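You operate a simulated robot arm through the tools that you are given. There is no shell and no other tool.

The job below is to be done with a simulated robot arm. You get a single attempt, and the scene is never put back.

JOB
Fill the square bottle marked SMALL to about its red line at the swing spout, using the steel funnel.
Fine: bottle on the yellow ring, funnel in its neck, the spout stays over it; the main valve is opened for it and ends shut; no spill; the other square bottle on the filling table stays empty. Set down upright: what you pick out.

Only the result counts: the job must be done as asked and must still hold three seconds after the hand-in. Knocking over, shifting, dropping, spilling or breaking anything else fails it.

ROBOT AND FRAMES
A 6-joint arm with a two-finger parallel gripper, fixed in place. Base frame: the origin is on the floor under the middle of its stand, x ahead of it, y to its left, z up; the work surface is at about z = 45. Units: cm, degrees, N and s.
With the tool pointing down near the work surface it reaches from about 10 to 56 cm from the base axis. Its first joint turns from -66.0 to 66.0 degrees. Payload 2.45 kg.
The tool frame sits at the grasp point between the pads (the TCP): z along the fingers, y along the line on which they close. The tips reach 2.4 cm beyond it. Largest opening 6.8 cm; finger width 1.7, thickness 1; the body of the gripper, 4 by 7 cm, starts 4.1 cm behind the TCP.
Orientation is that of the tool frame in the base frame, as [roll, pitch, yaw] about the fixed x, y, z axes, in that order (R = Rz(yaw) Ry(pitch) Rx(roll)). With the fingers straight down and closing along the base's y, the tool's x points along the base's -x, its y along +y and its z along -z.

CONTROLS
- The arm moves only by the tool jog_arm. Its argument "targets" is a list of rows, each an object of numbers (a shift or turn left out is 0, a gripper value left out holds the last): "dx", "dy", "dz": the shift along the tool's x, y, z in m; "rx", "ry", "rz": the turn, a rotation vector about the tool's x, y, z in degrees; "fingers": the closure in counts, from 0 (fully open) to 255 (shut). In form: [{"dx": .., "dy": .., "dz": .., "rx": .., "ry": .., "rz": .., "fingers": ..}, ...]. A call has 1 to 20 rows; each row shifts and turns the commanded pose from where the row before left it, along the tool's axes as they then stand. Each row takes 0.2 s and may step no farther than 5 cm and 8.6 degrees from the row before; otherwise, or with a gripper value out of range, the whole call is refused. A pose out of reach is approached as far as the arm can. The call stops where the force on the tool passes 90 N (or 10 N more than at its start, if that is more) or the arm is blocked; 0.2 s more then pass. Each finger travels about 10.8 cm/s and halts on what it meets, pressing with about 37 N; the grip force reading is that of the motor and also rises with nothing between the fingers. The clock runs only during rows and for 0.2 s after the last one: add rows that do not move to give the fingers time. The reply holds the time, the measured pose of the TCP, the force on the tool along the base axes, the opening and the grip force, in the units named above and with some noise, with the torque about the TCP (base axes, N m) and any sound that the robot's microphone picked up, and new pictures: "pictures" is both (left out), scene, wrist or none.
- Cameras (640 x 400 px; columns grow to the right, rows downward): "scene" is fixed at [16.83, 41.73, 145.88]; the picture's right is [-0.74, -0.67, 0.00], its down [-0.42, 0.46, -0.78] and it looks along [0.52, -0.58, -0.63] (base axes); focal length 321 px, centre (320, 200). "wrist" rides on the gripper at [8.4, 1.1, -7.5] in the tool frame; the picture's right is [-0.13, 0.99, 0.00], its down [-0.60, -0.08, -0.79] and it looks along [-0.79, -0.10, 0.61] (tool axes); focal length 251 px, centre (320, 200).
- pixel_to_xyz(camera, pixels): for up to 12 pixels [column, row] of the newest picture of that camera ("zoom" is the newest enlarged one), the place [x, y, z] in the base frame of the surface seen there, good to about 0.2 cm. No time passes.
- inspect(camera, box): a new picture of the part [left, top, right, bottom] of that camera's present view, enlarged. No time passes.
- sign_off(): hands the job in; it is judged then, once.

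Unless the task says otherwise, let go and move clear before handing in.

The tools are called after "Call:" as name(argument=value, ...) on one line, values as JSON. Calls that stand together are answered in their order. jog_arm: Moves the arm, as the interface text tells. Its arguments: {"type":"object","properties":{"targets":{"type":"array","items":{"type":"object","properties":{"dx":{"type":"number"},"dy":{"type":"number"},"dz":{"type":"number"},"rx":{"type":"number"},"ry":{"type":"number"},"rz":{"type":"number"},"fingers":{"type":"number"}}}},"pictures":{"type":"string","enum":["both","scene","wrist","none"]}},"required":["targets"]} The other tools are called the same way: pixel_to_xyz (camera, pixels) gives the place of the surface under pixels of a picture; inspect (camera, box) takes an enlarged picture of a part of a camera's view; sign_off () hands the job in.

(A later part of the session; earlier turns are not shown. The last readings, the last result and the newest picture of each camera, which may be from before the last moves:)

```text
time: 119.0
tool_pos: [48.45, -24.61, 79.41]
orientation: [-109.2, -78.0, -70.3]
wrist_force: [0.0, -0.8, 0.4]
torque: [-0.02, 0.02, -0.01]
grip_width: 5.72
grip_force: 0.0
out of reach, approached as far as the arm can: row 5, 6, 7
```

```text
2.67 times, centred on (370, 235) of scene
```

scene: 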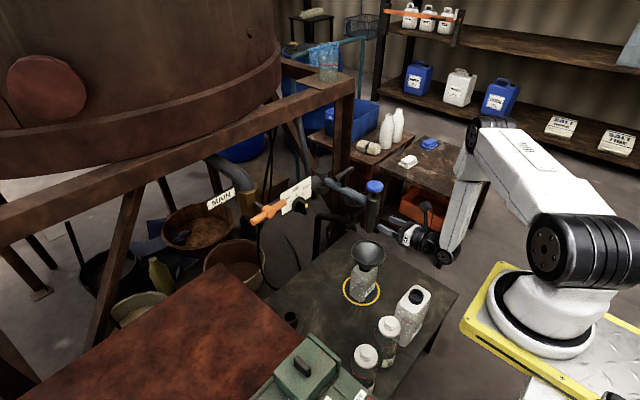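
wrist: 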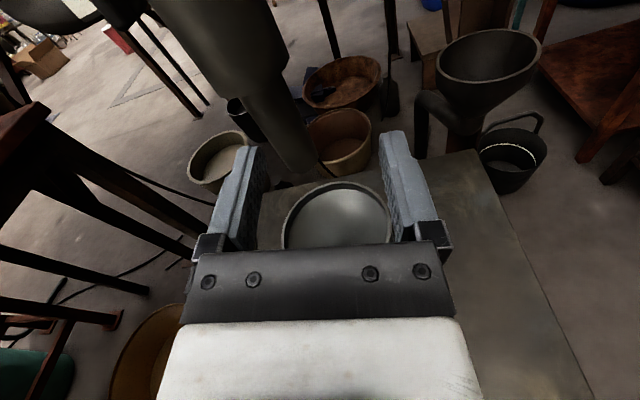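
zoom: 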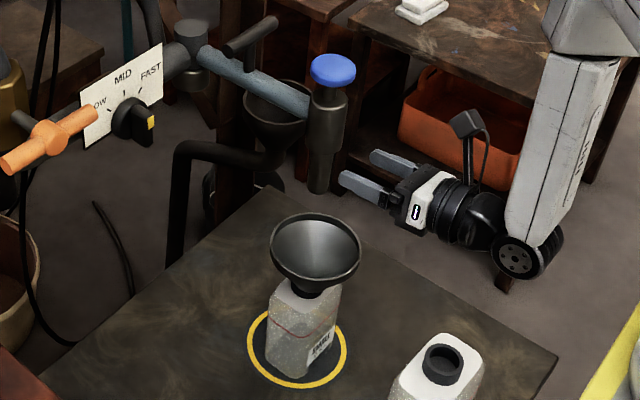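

The gripper is out in front of the nozzle. I'll verify the nozzle stayed put, then move away in −y and up.

Call:
pixel_to_xyz(camera="wrist", pixels=[[275, 130], [290, 130], [262, 130], [300, 160], [290, 150], [240, 60], [270, 60], [210, 60]])

Call:
pixel_to_xyz(camera="scene", pixels=[[371, 225], [368, 225], [375, 225], [371, 230], [372, 205], [366, 203], [379, 203], [375, 186]])

Call:
jog_arm(targets=[{"dx": 0.003, "dy": 0.025}, {"dx": 0.003, "dy": 0.03}, {"dx": 0.003, "dy": 0.03}, {}], pictures="both")

```text
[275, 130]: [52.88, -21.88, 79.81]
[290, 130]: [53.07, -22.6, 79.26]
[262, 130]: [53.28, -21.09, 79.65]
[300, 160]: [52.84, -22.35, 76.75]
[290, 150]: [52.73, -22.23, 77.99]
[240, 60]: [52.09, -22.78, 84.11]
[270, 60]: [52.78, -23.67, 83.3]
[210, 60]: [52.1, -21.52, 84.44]
```

```text
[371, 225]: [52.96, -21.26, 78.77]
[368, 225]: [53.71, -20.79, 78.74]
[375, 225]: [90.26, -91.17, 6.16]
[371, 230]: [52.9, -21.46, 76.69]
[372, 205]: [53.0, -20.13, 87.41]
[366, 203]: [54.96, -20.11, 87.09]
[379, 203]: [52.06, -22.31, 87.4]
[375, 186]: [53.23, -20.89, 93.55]
```

```text
time: 120.0
tool_pos: [48.25, -33.16, 78.61]
orientation: [-109.9, -78.4, -69.7]
wrist_force: [-0.4, 0.1, 0.1]
torque: [-0.01, 0.04, -0.02]
grip_width: 5.72
grip_force: 0.1
```

scene: 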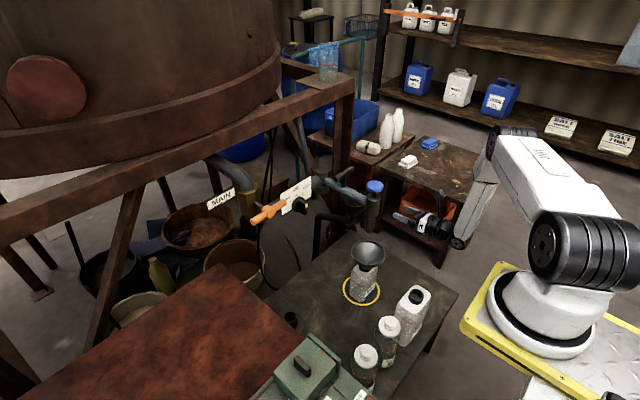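
wrist: 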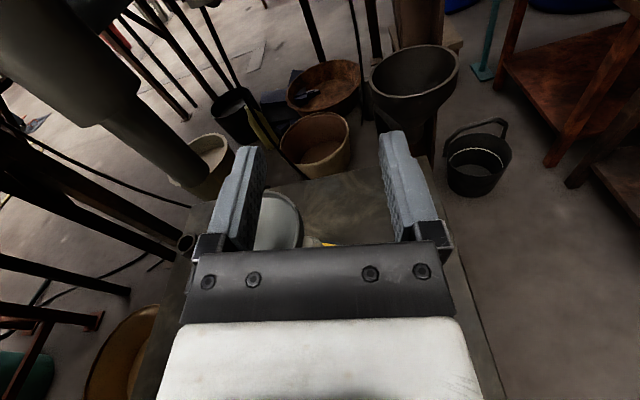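

The nozzle is at about (54.0,-21.9), well inside the funnel mouth. Next is the MAIN valve: I'll close the fingers and rise clear of the spout before crossing over to the handle.

Call:
jog_arm(targets=[{"dx": 0.0441, "dy": -0.0085, "dz": -0.003, "fingers": 255}, {"dx": 0.0441, "dy": -0.0085, "dz": -0.003}, {"dx": 0.0441, "dy": -0.0085, "dz": -0.003}, {"dx": 0.0441, "dy": -0.0085, "dz": -0.003}, {"dx": 0.0441, "dy": -0.0085, "dz": -0.003}, {"dx": 0.0441, "dy": -0.0085, "dz": -0.003}, {"rz": 8}, {"rz": 8}, {"rz": 8}, {}], pictures="both")

```text
time: 122.2
tool_pos: [48.03, -33.09, 105.81]
orientation: [-96.8, -54.9, -83.6]
wrist_force: [-0.3, -0.1, 0.2]
torque: [-0.03, 0.01, 0.02]
grip_width: 0.0
grip_force: 23.5
```

scene: 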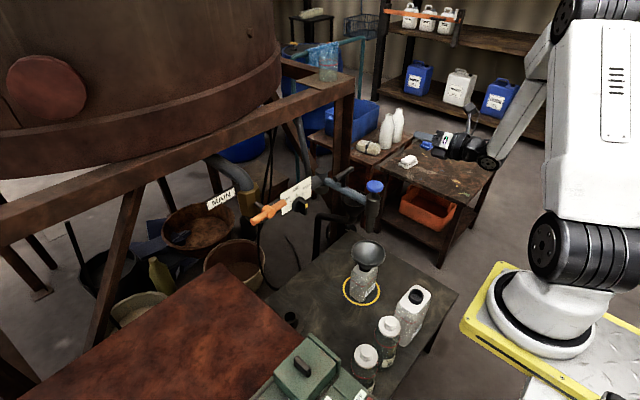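
wrist: 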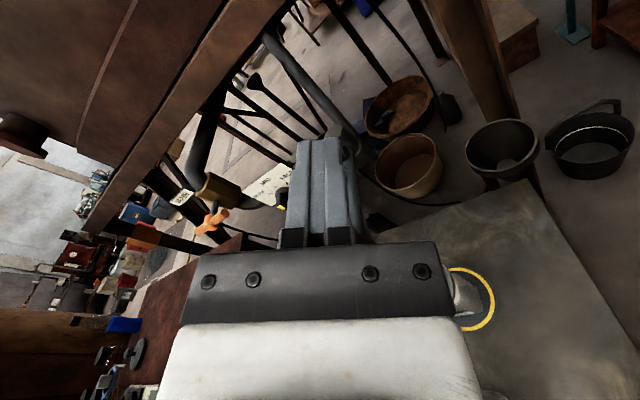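

Clear at z=106. Before crossing to the valve I'll check the pipes around it and get a better measurement of the handle.

Call:
pixel_to_xyz(camera="scene", pixels=[[302, 140], [307, 165], [297, 120], [225, 165], [240, 180], [252, 192], [265, 140], [256, 218], [268, 212], [282, 206], [276, 202], [222, 200]])

Call:
inspect(camera="wrist", box=[140, 130, 340, 255])

Call:
pixel_to_xyz(camera="wrist", pixels=[[213, 220], [201, 232], [224, 210], [220, 230], [207, 212], [213, 185], [205, 185], [183, 197], [265, 185], [282, 200]])

```text
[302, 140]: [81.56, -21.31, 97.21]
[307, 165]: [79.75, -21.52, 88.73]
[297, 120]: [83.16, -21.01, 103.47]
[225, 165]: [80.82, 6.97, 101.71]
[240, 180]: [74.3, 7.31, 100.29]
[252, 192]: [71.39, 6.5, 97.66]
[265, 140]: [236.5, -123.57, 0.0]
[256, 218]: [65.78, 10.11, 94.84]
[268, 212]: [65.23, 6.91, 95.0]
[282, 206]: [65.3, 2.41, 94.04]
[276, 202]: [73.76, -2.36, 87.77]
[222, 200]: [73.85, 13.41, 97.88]
```

```text
3.20 times, centred on (240, 192) of wrist
```

zoom: 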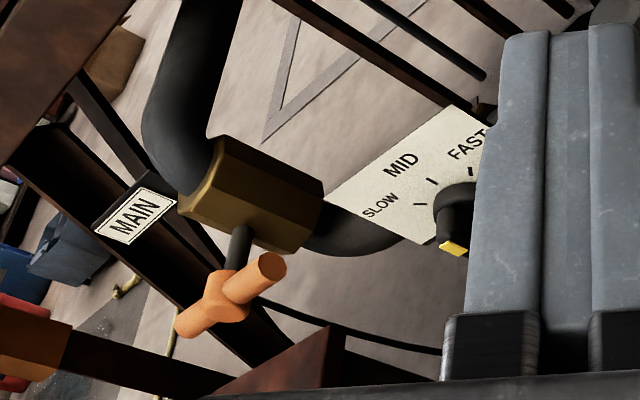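

```text
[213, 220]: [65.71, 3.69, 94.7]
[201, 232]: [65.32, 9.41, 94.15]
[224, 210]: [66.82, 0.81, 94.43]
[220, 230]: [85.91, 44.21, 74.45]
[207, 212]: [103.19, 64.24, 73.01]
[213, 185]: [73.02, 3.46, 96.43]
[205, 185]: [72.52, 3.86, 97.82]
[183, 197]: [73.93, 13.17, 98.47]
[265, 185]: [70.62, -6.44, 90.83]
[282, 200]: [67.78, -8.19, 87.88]
```

The view confirms the handle lies across the vertical brass body, so the valve is shut. I'll check the knob pointer in 3D against the tick marks so I know the flow setting before opening.

Call:
inspect(camera="wrist", box=[240, 160, 300, 220])

Call:
inspect(camera="scene", box=[270, 170, 330, 225])

Call:
pixel_to_xyz(camera="zoom", pixels=[[280, 230], [300, 180], [340, 190], [320, 150], [270, 190], [420, 200], [400, 250], [330, 260], [420, 270], [370, 230], [290, 270], [380, 280]])

```text
6.67 times, centred on (270, 190) of wrist
```

zoom: 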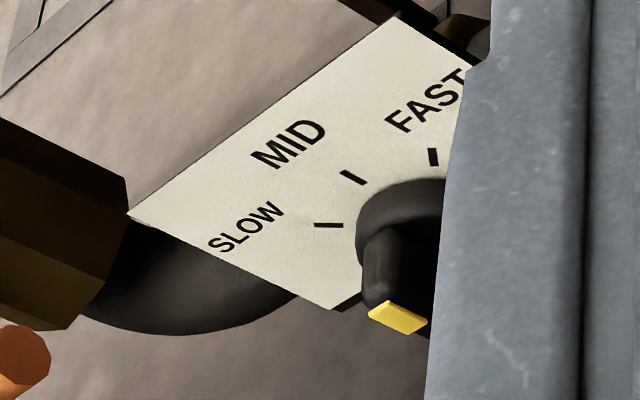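

```text
7.27 times, centred on (300, 198) of scene
```

zoom: 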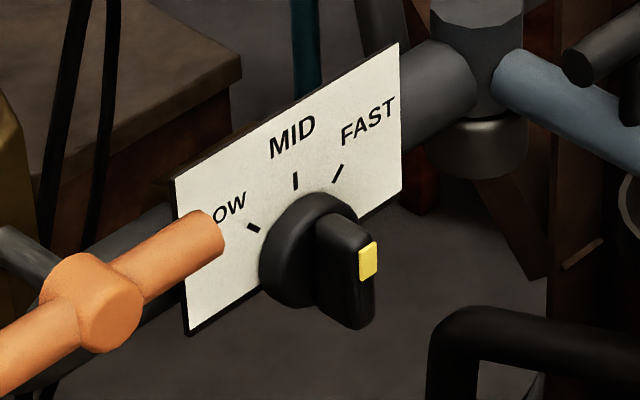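

```text
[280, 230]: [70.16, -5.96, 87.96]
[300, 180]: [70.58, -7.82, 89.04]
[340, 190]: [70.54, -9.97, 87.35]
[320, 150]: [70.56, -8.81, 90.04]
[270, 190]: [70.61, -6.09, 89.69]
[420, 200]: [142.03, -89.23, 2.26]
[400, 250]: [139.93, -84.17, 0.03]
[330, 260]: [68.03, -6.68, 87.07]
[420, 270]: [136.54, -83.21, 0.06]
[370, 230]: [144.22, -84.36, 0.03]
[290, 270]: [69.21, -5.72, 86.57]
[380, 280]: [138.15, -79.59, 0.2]
```

Call:
pixel_to_xyz(camera="scene", pixels=[[290.4, 201.7], [296.6, 195.2], [302.5, 194.3], [306.6, 206.5], [304.4, 214.5], [304, 201.6], [306, 212], [305, 207], [296, 203], [300, 199], [295, 208], [303, 204]])

```text
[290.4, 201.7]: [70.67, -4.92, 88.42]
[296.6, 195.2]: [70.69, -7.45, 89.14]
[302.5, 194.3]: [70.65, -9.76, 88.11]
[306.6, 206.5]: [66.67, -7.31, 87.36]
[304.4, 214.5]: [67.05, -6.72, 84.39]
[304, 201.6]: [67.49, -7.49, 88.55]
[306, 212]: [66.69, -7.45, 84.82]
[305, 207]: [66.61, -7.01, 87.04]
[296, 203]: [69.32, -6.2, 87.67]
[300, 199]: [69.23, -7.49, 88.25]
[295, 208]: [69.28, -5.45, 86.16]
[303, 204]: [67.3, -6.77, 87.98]
```

In 3D the knob's yellow tip points straight up, so it's set to MID, not SLOW. I'll leave it and control the flow with the main valve. Now I'll cross over at z≈105 to a point in front of the handle's +y end.

Call:
jog_arm(targets=[{"dx": 0.0021, "dy": -0.0009, "dz": 0.0333}, {"dx": 0.0021, "dy": -0.0009, "dz": 0.0333}, {"dx": 0.0021, "dy": -0.0009, "dz": 0.0333}, {"dx": -0.0269, "dy": -0.0338, "dz": 0.0008}, {"dx": -0.0269, "dy": -0.0338, "dz": 0.0008}, {"dx": -0.0269, "dy": -0.0338, "dz": 0.0008}, {"dx": -0.0269, "dy": -0.0338, "dz": 0.0008}, {"dx": -0.0269, "dy": -0.0338, "dz": 0.0008}, {"dx": -0.0269, "dy": -0.0338, "dz": 0.0008}, {"dx": -0.0269, "dy": -0.0338, "dz": 0.0008}, {"dx": -0.0269, "dy": -0.0338, "dz": 0.0008}, {"dx": -0.0269, "dy": -0.0338, "dz": 0.0008}, {"dx": -0.0269, "dy": -0.0338, "dz": 0.0008}, {}], pictures="both")

```text
time: 125.2
tool_pos: [58.39, 9.89, 102.99]
orientation: [-96.7, -55.0, -83.7]
wrist_force: [0.3, -1.0, 0.1]
torque: [-0.02, 0.0, 0.04]
grip_width: 0.0
grip_force: 23.6
```

scene: 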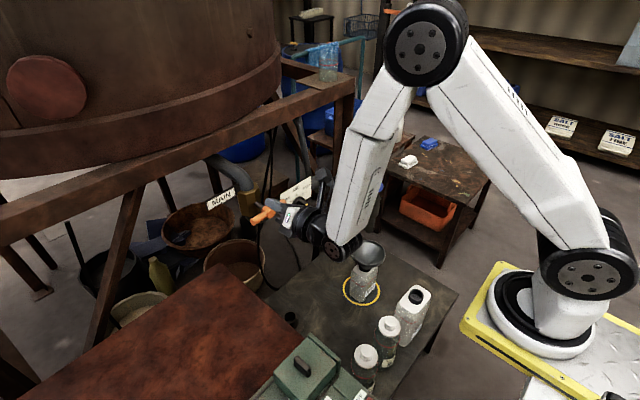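
wrist: 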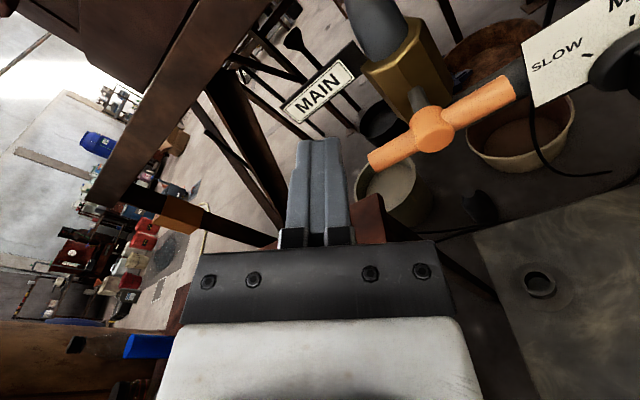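

I'm in front of the handle with a clear view: hub at (433,128), +y end at (372,160), −y end at (512,92). Measuring it precisely.

Call:
pixel_to_xyz(camera="wrist", pixels=[[372, 160], [380, 152], [395, 150], [410, 140], [433, 128], [440, 112], [425, 145], [470, 110], [500, 98], [512, 92], [378, 165], [440, 145]])

Call:
inspect(camera="wrist", box=[340, 60, 540, 200])

```text
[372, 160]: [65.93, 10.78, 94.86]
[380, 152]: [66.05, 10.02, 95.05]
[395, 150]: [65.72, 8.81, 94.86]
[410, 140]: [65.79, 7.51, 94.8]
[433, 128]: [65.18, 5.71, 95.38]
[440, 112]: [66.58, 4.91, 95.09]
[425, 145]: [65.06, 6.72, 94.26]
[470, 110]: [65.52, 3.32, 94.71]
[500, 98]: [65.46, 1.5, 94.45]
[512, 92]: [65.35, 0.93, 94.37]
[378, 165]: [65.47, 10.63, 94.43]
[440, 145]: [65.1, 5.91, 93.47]
```

```text
2.86 times, centred on (440, 130) of wrist
```

zoom: 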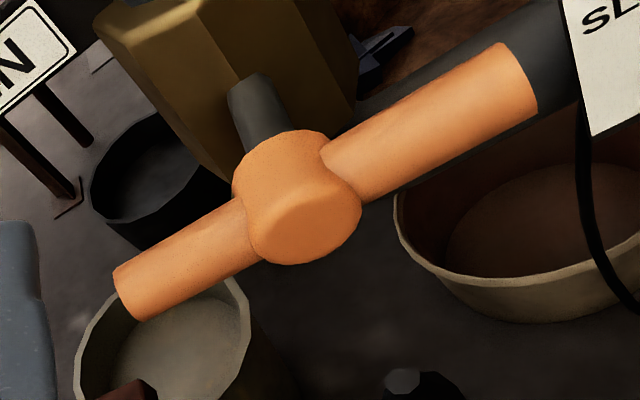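

The hub is at (y,z)=(6.0,94.2), with a bar half-length of 5 and radius about 0.85. I'll bring the closed fingertips to just above the +y end.

Call:
jog_arm(targets=[{"dx": 0.0021, "dy": -0.0009, "dz": 0.0325}, {"dx": 0.0021, "dy": -0.0009, "dz": 0.0325}, {"dx": -0.0237, "dy": 0.0165, "dz": 0.002}, {"dx": -0.0237, "dy": 0.0165, "dz": 0.002}, {}], pictures="both")

Call:
inspect(camera="scene", box=[230, 180, 400, 310])

Call:
inspect(camera="wrist", box=[260, 60, 520, 240])

```text
time: 126.4
tool_pos: [64.87, 9.97, 97.34]
orientation: [-96.8, -54.9, -83.8]
wrist_force: [0.1, 0.9, -0.3]
torque: [0.0, 0.01, -0.01]
grip_width: 0.0
grip_force: 23.4
```

scene: 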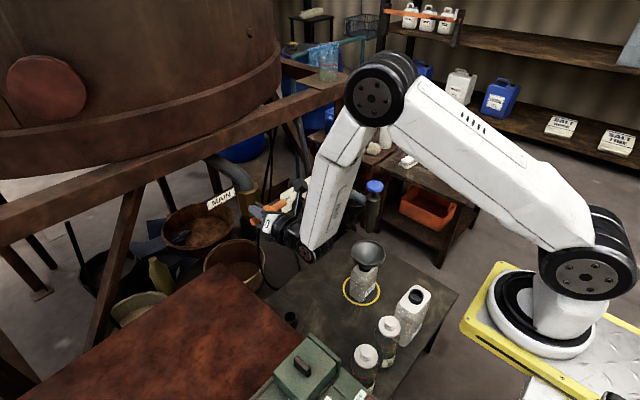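
wrist: 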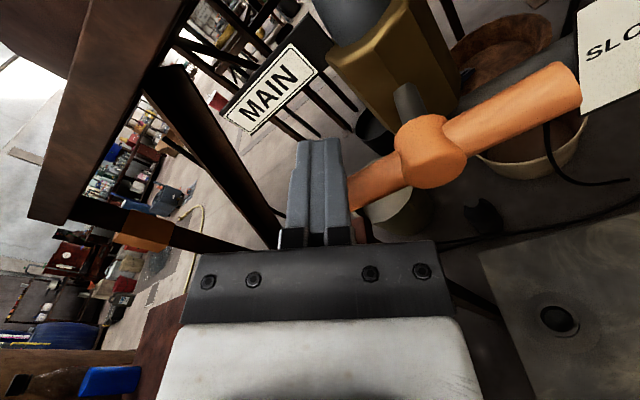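

```text
3.08 times, centred on (315, 245) of scene
```

zoom: 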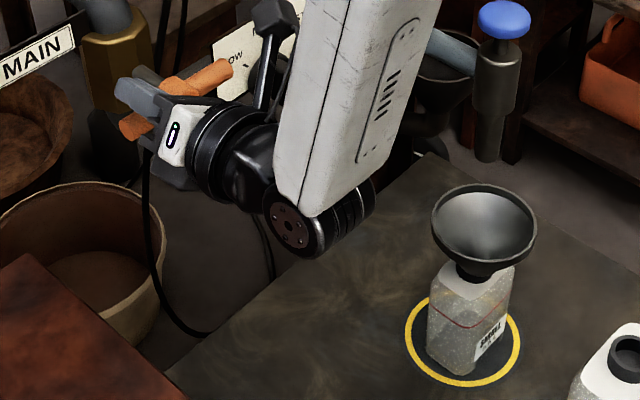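

```text
2.22 times, centred on (390, 150) of wrist
```

zoom: 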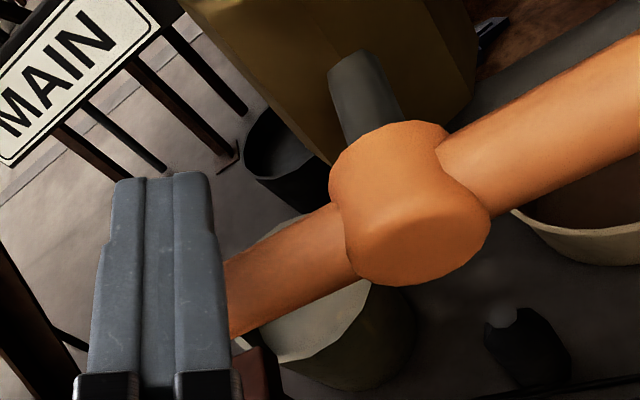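

Fingertips are just above the +y end of the orange bar, and the scene camera has a clear view of the bottle and funnel. I'll push the end down about 10° as a test of direction and watch the force.

Call:
jog_arm(targets=[{"dx": -0.0072, "dy": 0.0043, "dz": 0.0006}, {"dx": -0.0073, "dy": 0.0042, "dz": 0.0006}, {}], pictures="both")

Call:
inspect(camera="wrist", box=[260, 60, 520, 240])

```text
time: 127.2
tool_pos: [64.84, 10.33, 95.64]
orientation: [-96.5, -54.9, -83.7]
wrist_force: [2.0, 2.6, 2.3]
torque: [0.04, -0.05, 0.07]
grip_width: 0.02
grip_force: 23.9
```

scene: 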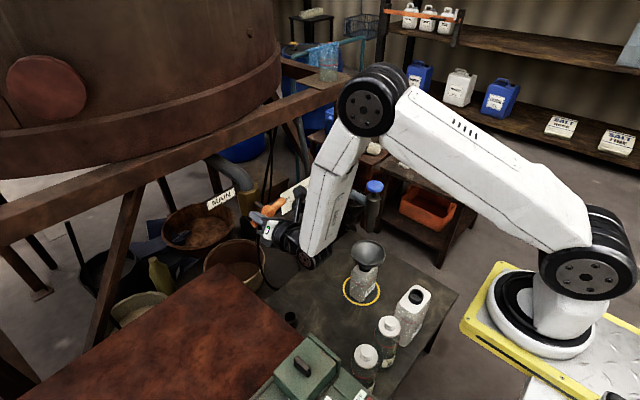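
wrist: 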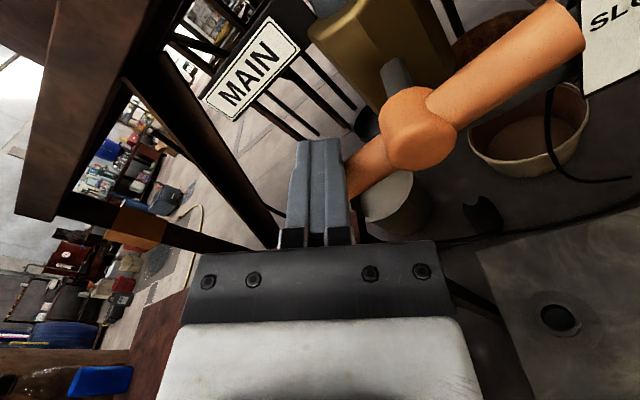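

```text
2.22 times, centred on (390, 150) of wrist
```

zoom: 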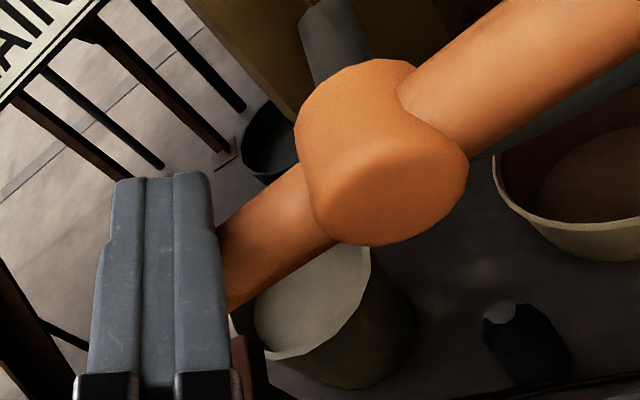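

The bar turns freely this way, with the +y end now lower and only 2–3 N. Continuing to about 30°, then checking for flow.

Call:
jog_arm(targets=[{"dx": -0.006, "dy": 0.0042, "dz": 0.0005}, {"dx": -0.006, "dy": 0.0042, "dz": 0.0005}], pictures="both")

Call:
inspect(camera="scene", box=[325, 170, 425, 310])

Call:
inspect(camera="wrist", box=[260, 40, 560, 240])

```text
time: 127.8
tool_pos: [64.67, 9.93, 94.12]
orientation: [-96.9, -54.9, -83.7]
wrist_force: [0.4, -0.8, 1.5]
torque: [-0.01, -0.01, -0.01]
grip_width: 0.0
grip_force: 23.1
```

scene: 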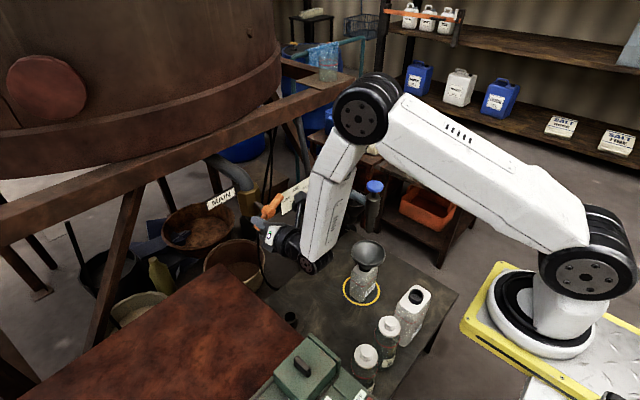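
wrist: 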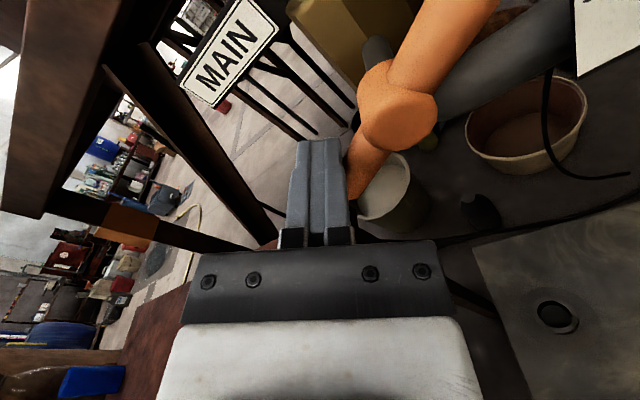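

```text
2.86 times, centred on (375, 240) of scene
```

zoom: 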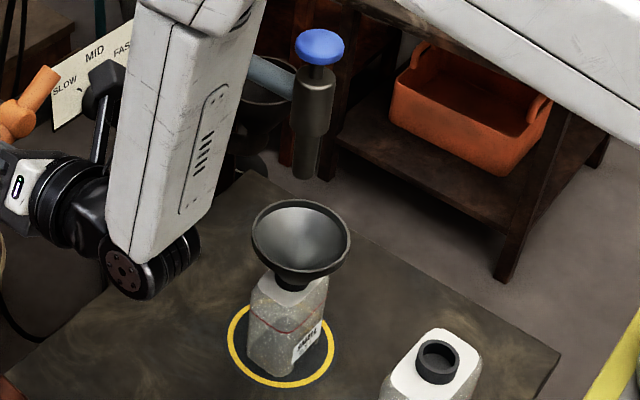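

```text
2.00 times, centred on (410, 140) of wrist
```

zoom: 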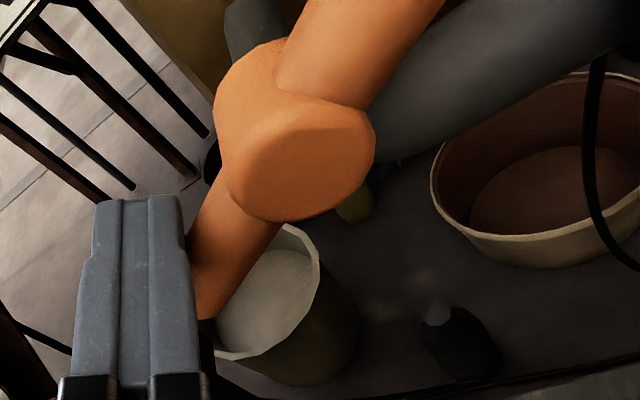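

The bar is at about 35° with no flow yet at the nozzle (320,170 in the zoom). I'll open further in small steps.

Call:
jog_arm(targets=[{"dx": -0.0061, "dy": 0.0038, "dz": 0.0005}, {"dx": -0.0055, "dy": 0.005, "dz": 0.0005}], pictures="scene")

Call:
inspect(camera="scene", box=[325, 170, 425, 310])

Call:
inspect(camera="wrist", box=[260, 40, 560, 240])

```text
time: 128.4
tool_pos: [64.79, 10.01, 92.81]
orientation: [-96.8, -55.0, -83.7]
wrist_force: [0.0, -0.2, 1.6]
torque: [-0.01, -0.01, 0.02]
grip_width: 0.01
grip_force: 23.5
```

scene: 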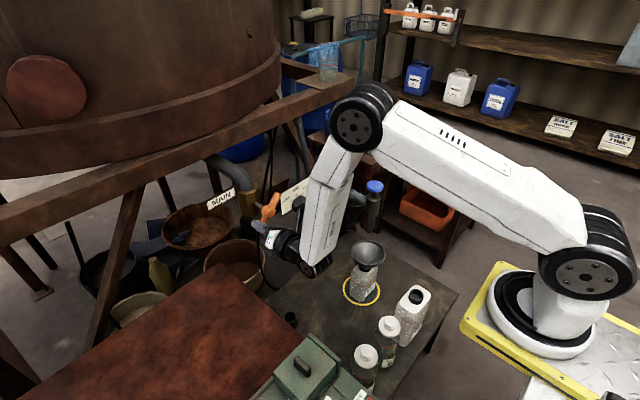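

```text
2.86 times, centred on (375, 240) of scene
```

zoom: 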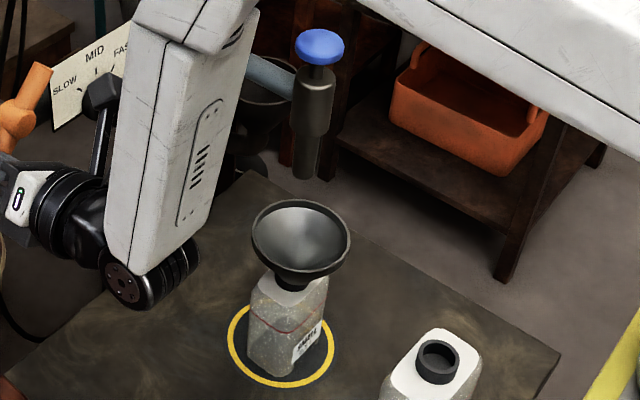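

```text
2.00 times, centred on (410, 140) of wrist
```

zoom: 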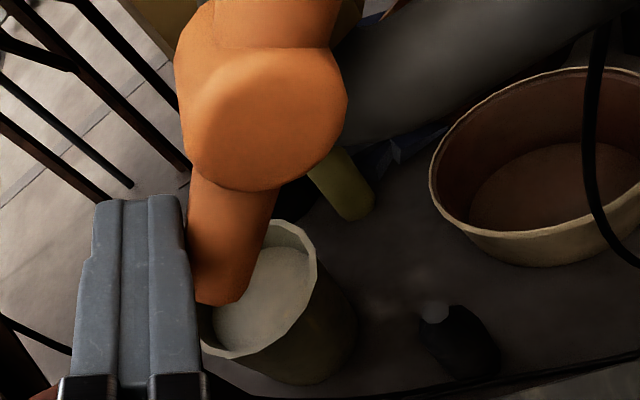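

About 50° now and still no flow or sound. Continuing to roughly 70°.

Call:
jog_arm(targets=[{"dx": -0.0051, "dy": 0.0067, "dz": 0.0005}, {"dx": -0.0034, "dy": 0.0108, "dz": 0.0005}], pictures="scene")

Call:
inspect(camera="scene", box=[325, 170, 425, 310])

Call:
inspect(camera="wrist", box=[260, 40, 560, 240])

```text
time: 129.0
tool_pos: [64.77, 9.11, 90.95]
orientation: [-96.8, -54.9, -83.7]
wrist_force: [-0.7, -0.1, 1.1]
torque: [0.02, 0.0, -0.01]
grip_width: 0.01
grip_force: 23.6
```

scene: 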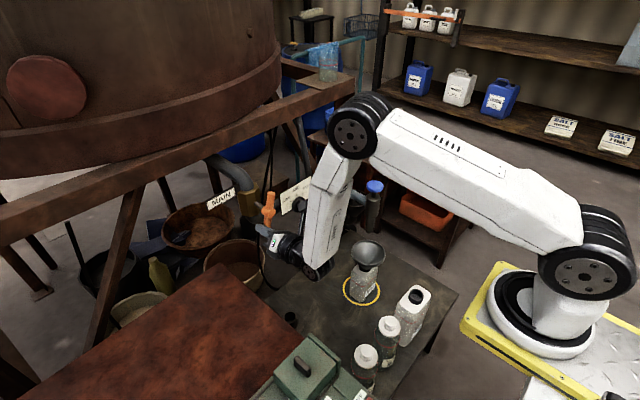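

```text
2.86 times, centred on (375, 240) of scene
```

zoom: 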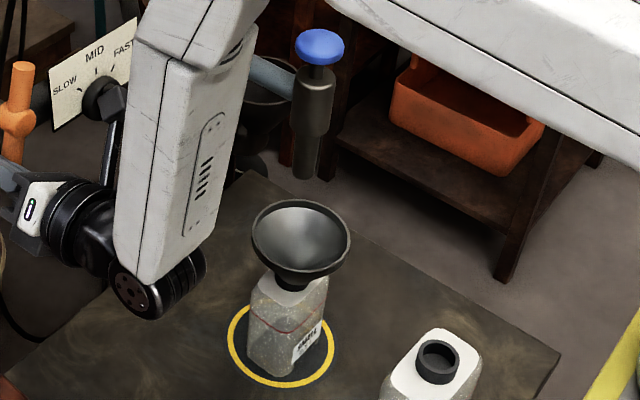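

```text
2.00 times, centred on (410, 140) of wrist
```

zoom: 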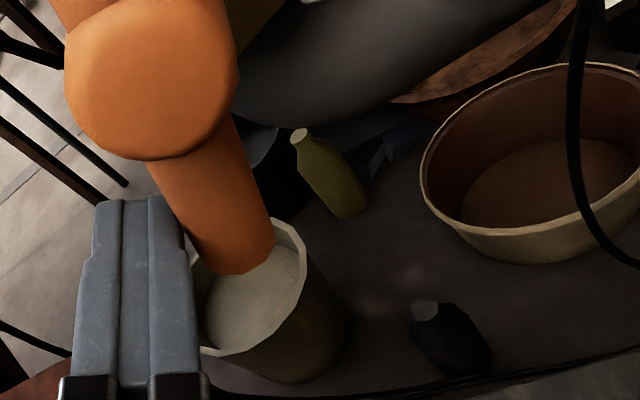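

The bar is nearly vertical but there's still no flow or sound. I'll finish the opening and wait briefly to see whether flow starts after a delay.

Call:
jog_arm(targets=[{"dx": 0.0005, "dy": 0.0115, "dz": 0.0003}, {}], pictures="scene")

Call:
inspect(camera="scene", box=[325, 170, 425, 310])

Call:
inspect(camera="scene", box=[230, 170, 310, 250])

```text
time: 129.6
tool_pos: [64.73, 8.13, 90.3]
orientation: [-96.8, -54.9, -83.7]
wrist_force: [0.1, 1.6, 0.2]
torque: [-0.04, -0.01, 0.01]
grip_width: 0.01
grip_force: 23.9
```

scene: 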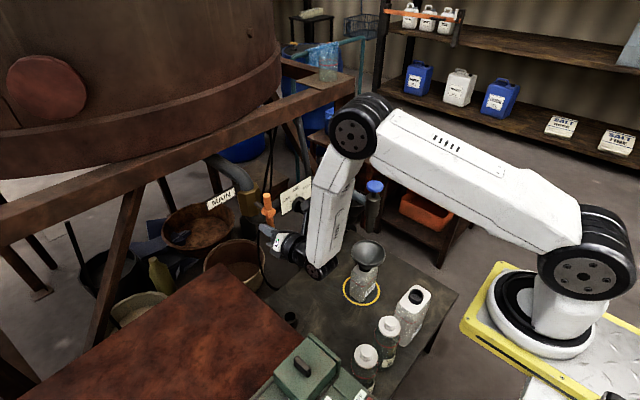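

```text
2.86 times, centred on (375, 240) of scene
```

zoom: 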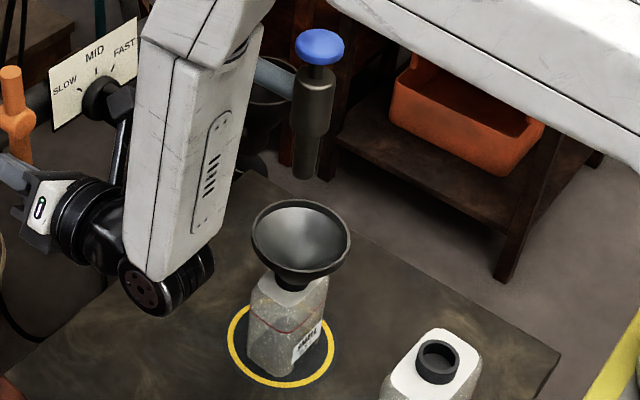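

```text
5.00 times, centred on (270, 210) of scene
```

zoom: 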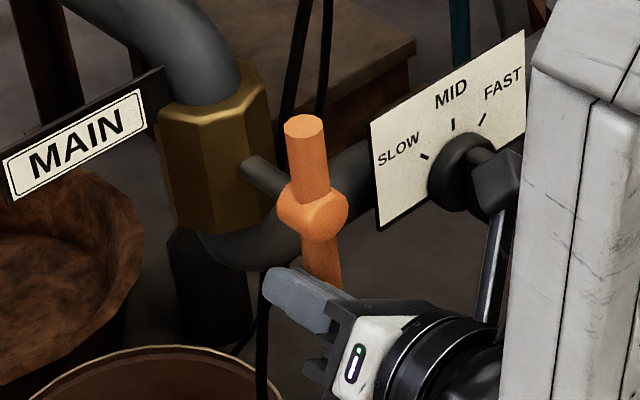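

The handle is vertical, in line with the valve body, so MAIN is open, but nothing flows. The spout must have its own tap, probably the blue mushroom button on top of the nozzle. I'll measure it and back away from the handle.

Call:
pixel_to_xyz(camera="scene", pixels=[[375, 186], [368, 186], [382, 186], [375, 182], [375, 190], [374, 193], [371, 183], [379, 183], [372, 198], [374, 196]])

Call:
inspect(camera="scene", box=[355, 170, 395, 235])

Call:
jog_arm(targets=[{"dz": -0.04}, {"dz": -0.04}, {"dx": 0.0368, "dy": -0.0257, "dz": -0.003}, {"dx": 0.0368, "dy": -0.0257, "dz": -0.003}, {"dx": 0.0368, "dy": -0.0257, "dz": -0.003}, {"rz": 8}, {"rz": 8}, {"rz": 8}, {"rz": 8}, {"rz": 8}, {"rz": 8}, {"rz": 7}, {}], pictures="both")

```text
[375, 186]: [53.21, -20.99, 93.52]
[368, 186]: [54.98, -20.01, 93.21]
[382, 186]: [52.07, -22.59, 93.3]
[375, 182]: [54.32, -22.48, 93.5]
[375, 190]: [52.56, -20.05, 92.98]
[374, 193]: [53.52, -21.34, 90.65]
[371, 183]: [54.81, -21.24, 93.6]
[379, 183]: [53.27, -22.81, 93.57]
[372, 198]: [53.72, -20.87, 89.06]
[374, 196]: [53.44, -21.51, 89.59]
```

```text
6.15 times, centred on (375, 202) of scene
```

zoom: 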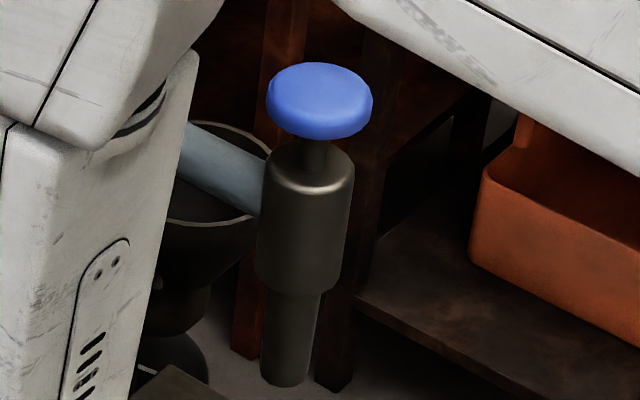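

```text
time: 132.4
tool_pos: [56.93, 7.93, 104.32]
orientation: [-93.9, 0.0, -89.2]
wrist_force: [-0.5, 1.3, 0.1]
torque: [-0.02, 0.04, 0.01]
grip_width: 0.0
grip_force: 23.5
```

scene: 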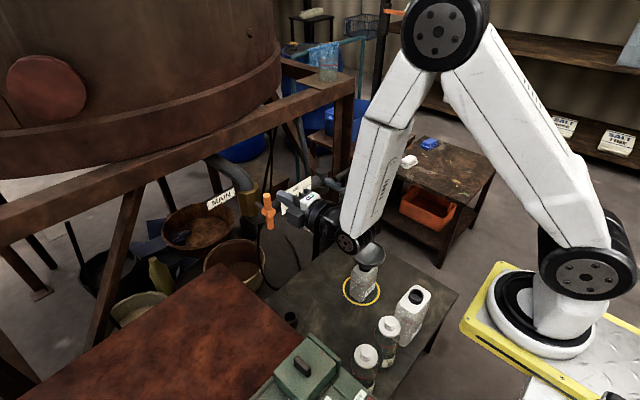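
wrist: 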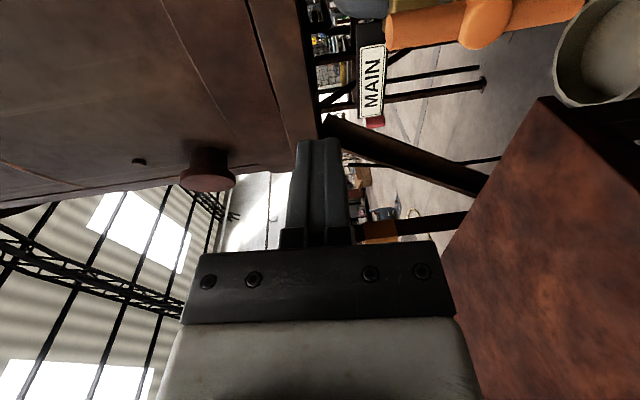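

The blue button has a disc of radius about 2 at (53.6,-21.4), top at z=93.6, on a stem with a stroke of about 1.5 cm, so it looks like a push tap. The tool is now rolled so a finger's flat back faces down. I'll move over the button at z≈100.

Call:
jog_arm(targets=[{"dx": 0.0418, "dy": 0.0065, "dz": -0.0063}, {"dx": 0.0418, "dy": 0.0065, "dz": -0.0063}, {"dx": 0.0418, "dy": 0.0065, "dz": -0.0063}, {"dx": 0.0418, "dy": 0.0065, "dz": -0.0063}, {"dx": 0.0418, "dy": 0.0065, "dz": -0.0063}, {"dx": 0.0418, "dy": 0.0065, "dz": -0.0063}, {"dx": 0.0418, "dy": 0.0065, "dz": -0.0063}, {"rx": 3.9}, {}], pictures="both")

Call:
inspect(camera="scene", box=[325, 160, 435, 310])

```text
time: 134.4
tool_pos: [52.43, -21.43, 100.26]
orientation: [-90.0, 0.0, -89.1]
wrist_force: [0.0, -0.5, -0.2]
torque: [-0.03, 0.05, -0.01]
grip_width: 0.02
grip_force: 23.6
```

scene: 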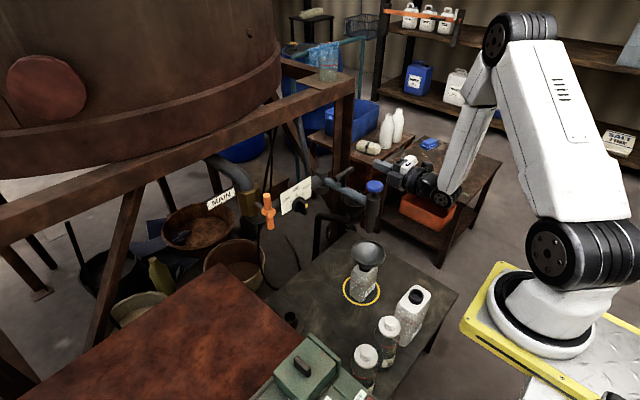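
wrist: 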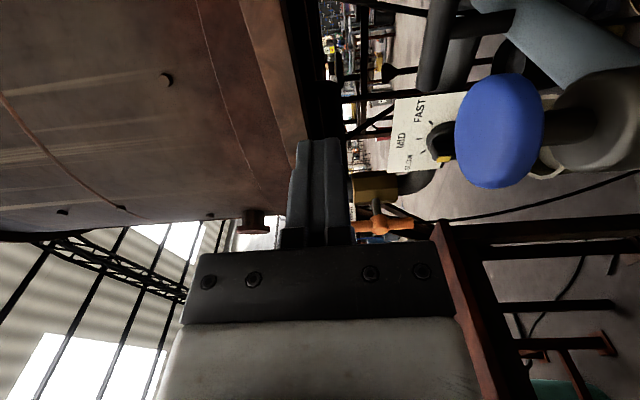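

```text
2.67 times, centred on (380, 235) of scene
```

zoom: 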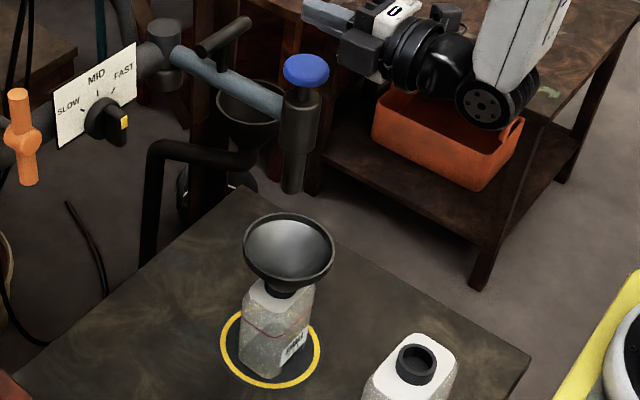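

The gripper is over the blue button and both button and bottle are visible. I'll check the alignment, then lower to just above it.

Call:
pixel_to_xyz(camera="wrist", pixels=[[465, 130], [475, 90], [475, 170], [500, 130], [465, 110], [465, 150], [520, 90], [520, 175]])

Call:
jog_arm(targets=[{"dy": 0.03}, {"dy": 0.018}, {}], pictures="both")

Call:
inspect(camera="scene", box=[345, 245, 390, 310])

```text
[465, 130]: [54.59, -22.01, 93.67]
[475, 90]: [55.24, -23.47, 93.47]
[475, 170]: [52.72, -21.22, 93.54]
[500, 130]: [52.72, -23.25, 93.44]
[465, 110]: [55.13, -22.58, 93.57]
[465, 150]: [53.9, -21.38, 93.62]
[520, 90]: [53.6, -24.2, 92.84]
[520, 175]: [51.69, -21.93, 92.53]
```

```text
time: 135.2
tool_pos: [52.52, -21.39, 95.14]
orientation: [-90.0, -0.1, -89.2]
wrist_force: [0.4, 1.0, -0.7]
torque: [0.02, 0.01, 0.01]
grip_width: 0.02
grip_force: 24.0
```

scene: 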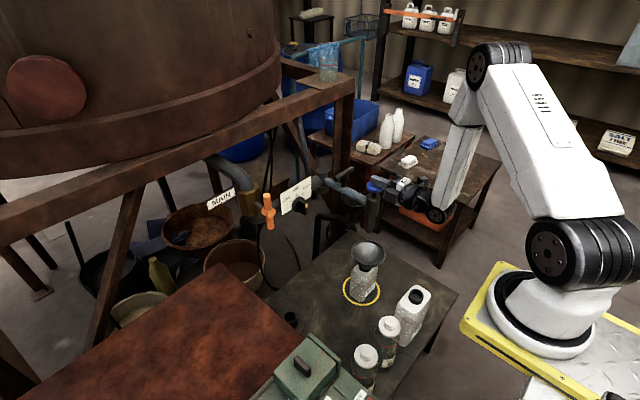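
wrist: 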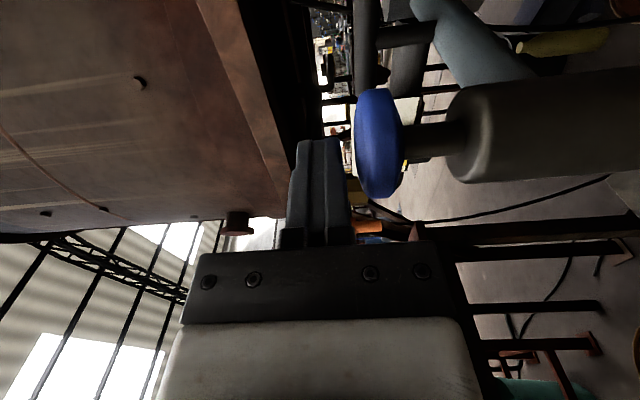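

```text
6.15 times, centred on (368, 278) of scene
```

zoom: 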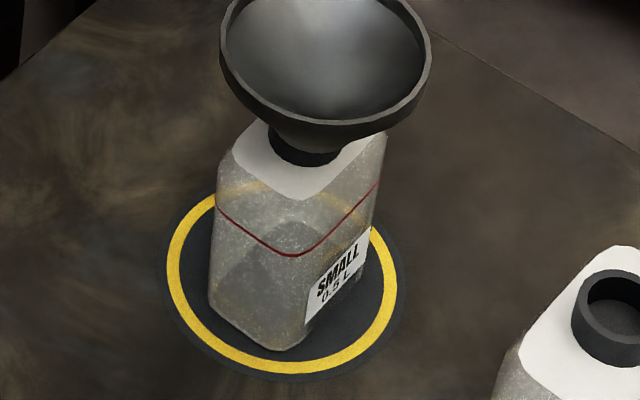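

The finger's underside is about 5 mm above the button, which is centred near (53.9,-22.1). I'll shift 7 mm to centre on it and press down a little at a time, watching for flow.

Call:
jog_arm(targets=[{"dx": 0.007, "dz": 0.004}, {"dy": 0.005}, {}], pictures="wrist")

Call:
jog_arm(targets=[{"dy": 0.004}], pictures="both")

Call:
inspect(camera="scene", box=[335, 180, 415, 310])

```text
time: 136.0
tool_pos: [52.97, -22.17, 94.85]
orientation: [-90.0, -0.1, -89.3]
wrist_force: [-0.7, 0.1, 0.5]
torque: [0.0, 0.02, -0.01]
grip_width: 0.0
grip_force: 23.4
```

wrist: 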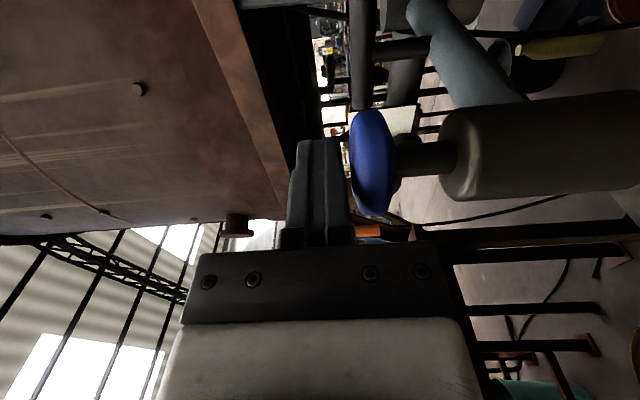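

```text
time: 136.4
tool_pos: [53.0, -22.17, 94.47]
orientation: [-90.0, -0.2, -89.4]
wrist_force: [-0.7, 0.0, 0.8]
torque: [0.0, -0.01, -0.01]
grip_width: 0.02
grip_force: 24.0
```

scene: 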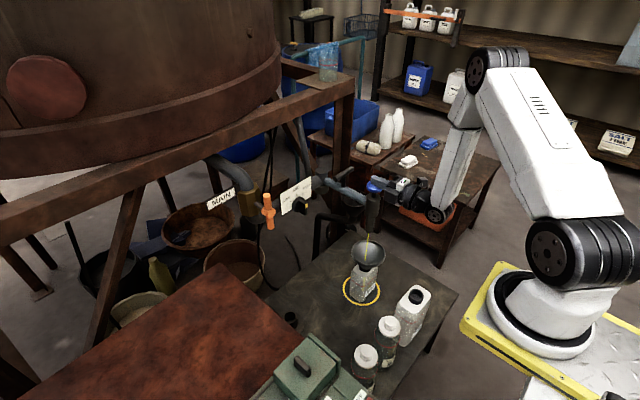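
wrist: 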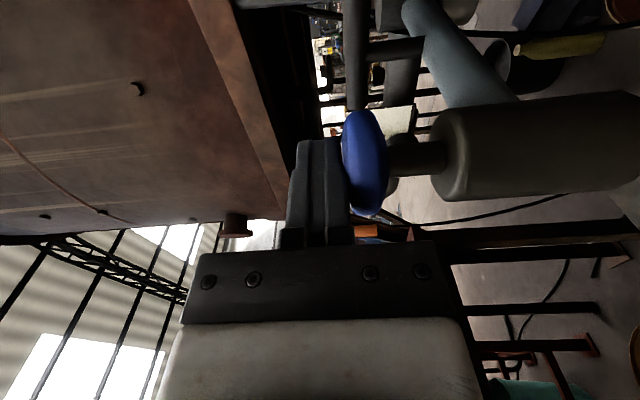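

```text
3.08 times, centred on (375, 245) of scene
```

zoom: 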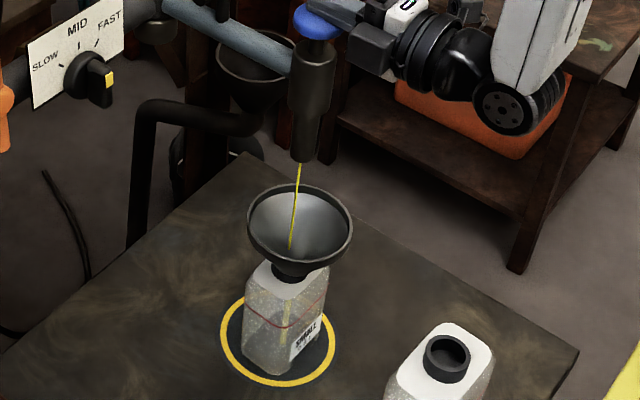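

Flow has started: a yellow stream from the nozzle lands in the funnel and runs into the bottle. I'll hold here and watch the level and funnel.

Call:
jog_arm(targets=[{}, {}], pictures="scene")

Call:
inspect(camera="scene", box=[340, 230, 395, 310])

```text
time: 137.0
tool_pos: [53.0, -22.14, 94.45]
orientation: [-90.1, -0.1, -89.3]
wrist_force: [0.4, 0.6, 0.4]
torque: [0.02, 0.01, 0.01]
grip_width: 0.0
grip_force: 23.4
```

scene: 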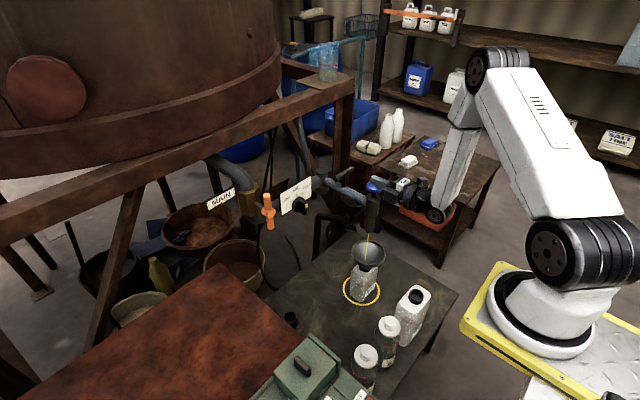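

```text
5.00 times, centred on (368, 270) of scene
```

zoom: 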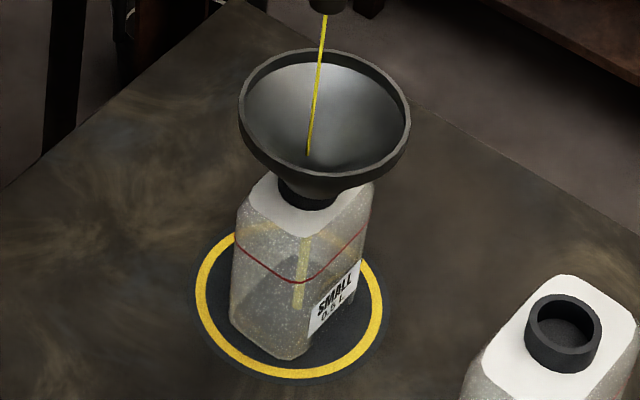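

The stream runs cleanly into the funnel with no build-up. I'll hold for about 2 s and check the level.

Call:
jog_arm(targets=[{}, {}, {}, {}, {}, {}, {}, {}, {}], pictures="scene")

Call:
inspect(camera="scene", box=[340, 230, 395, 310])

```text
time: 139.0
tool_pos: [53.01, -22.05, 94.47]
orientation: [-90.0, -0.1, -89.1]
wrist_force: [0.2, -0.7, 0.9]
torque: [0.01, 0.0, -0.01]
grip_width: 0.0
grip_force: 23.4
```

scene: 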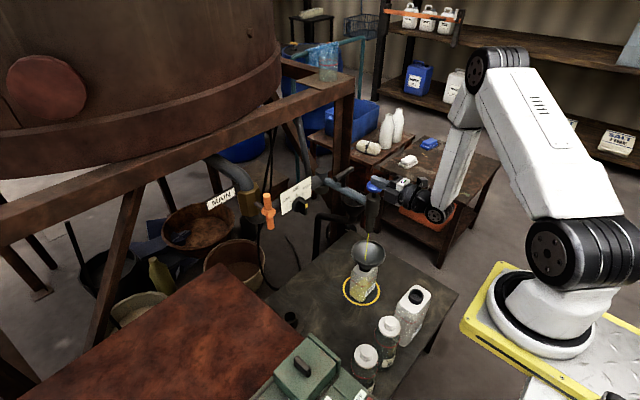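

```text
5.00 times, centred on (368, 270) of scene
```

zoom: 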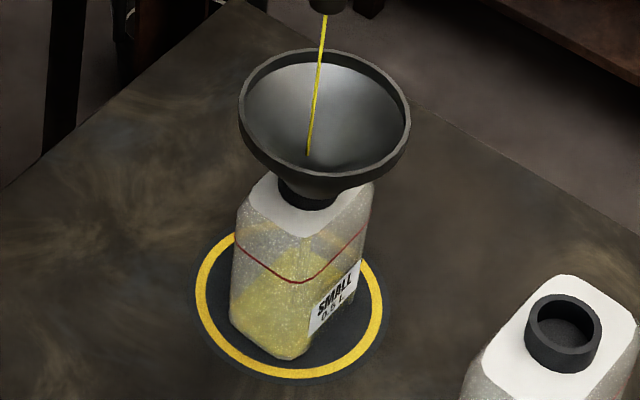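

The yellow level is now visible in the bottle. I'll zoom in to judge it against the red line before continuing.

Call:
inspect(camera="scene", box=[350, 265, 385, 300])

Call:
inspect(camera="wrist", box=[380, 100, 640, 260])

```text
11.43 times, centred on (368, 282) of scene
```

zoom: 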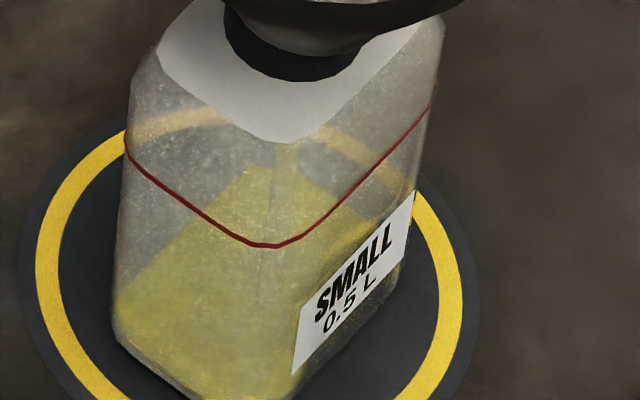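

```text
2.46 times, centred on (510, 180) of wrist
```

zoom: 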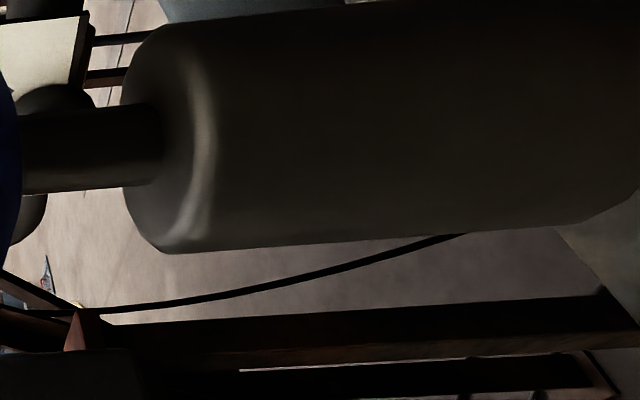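

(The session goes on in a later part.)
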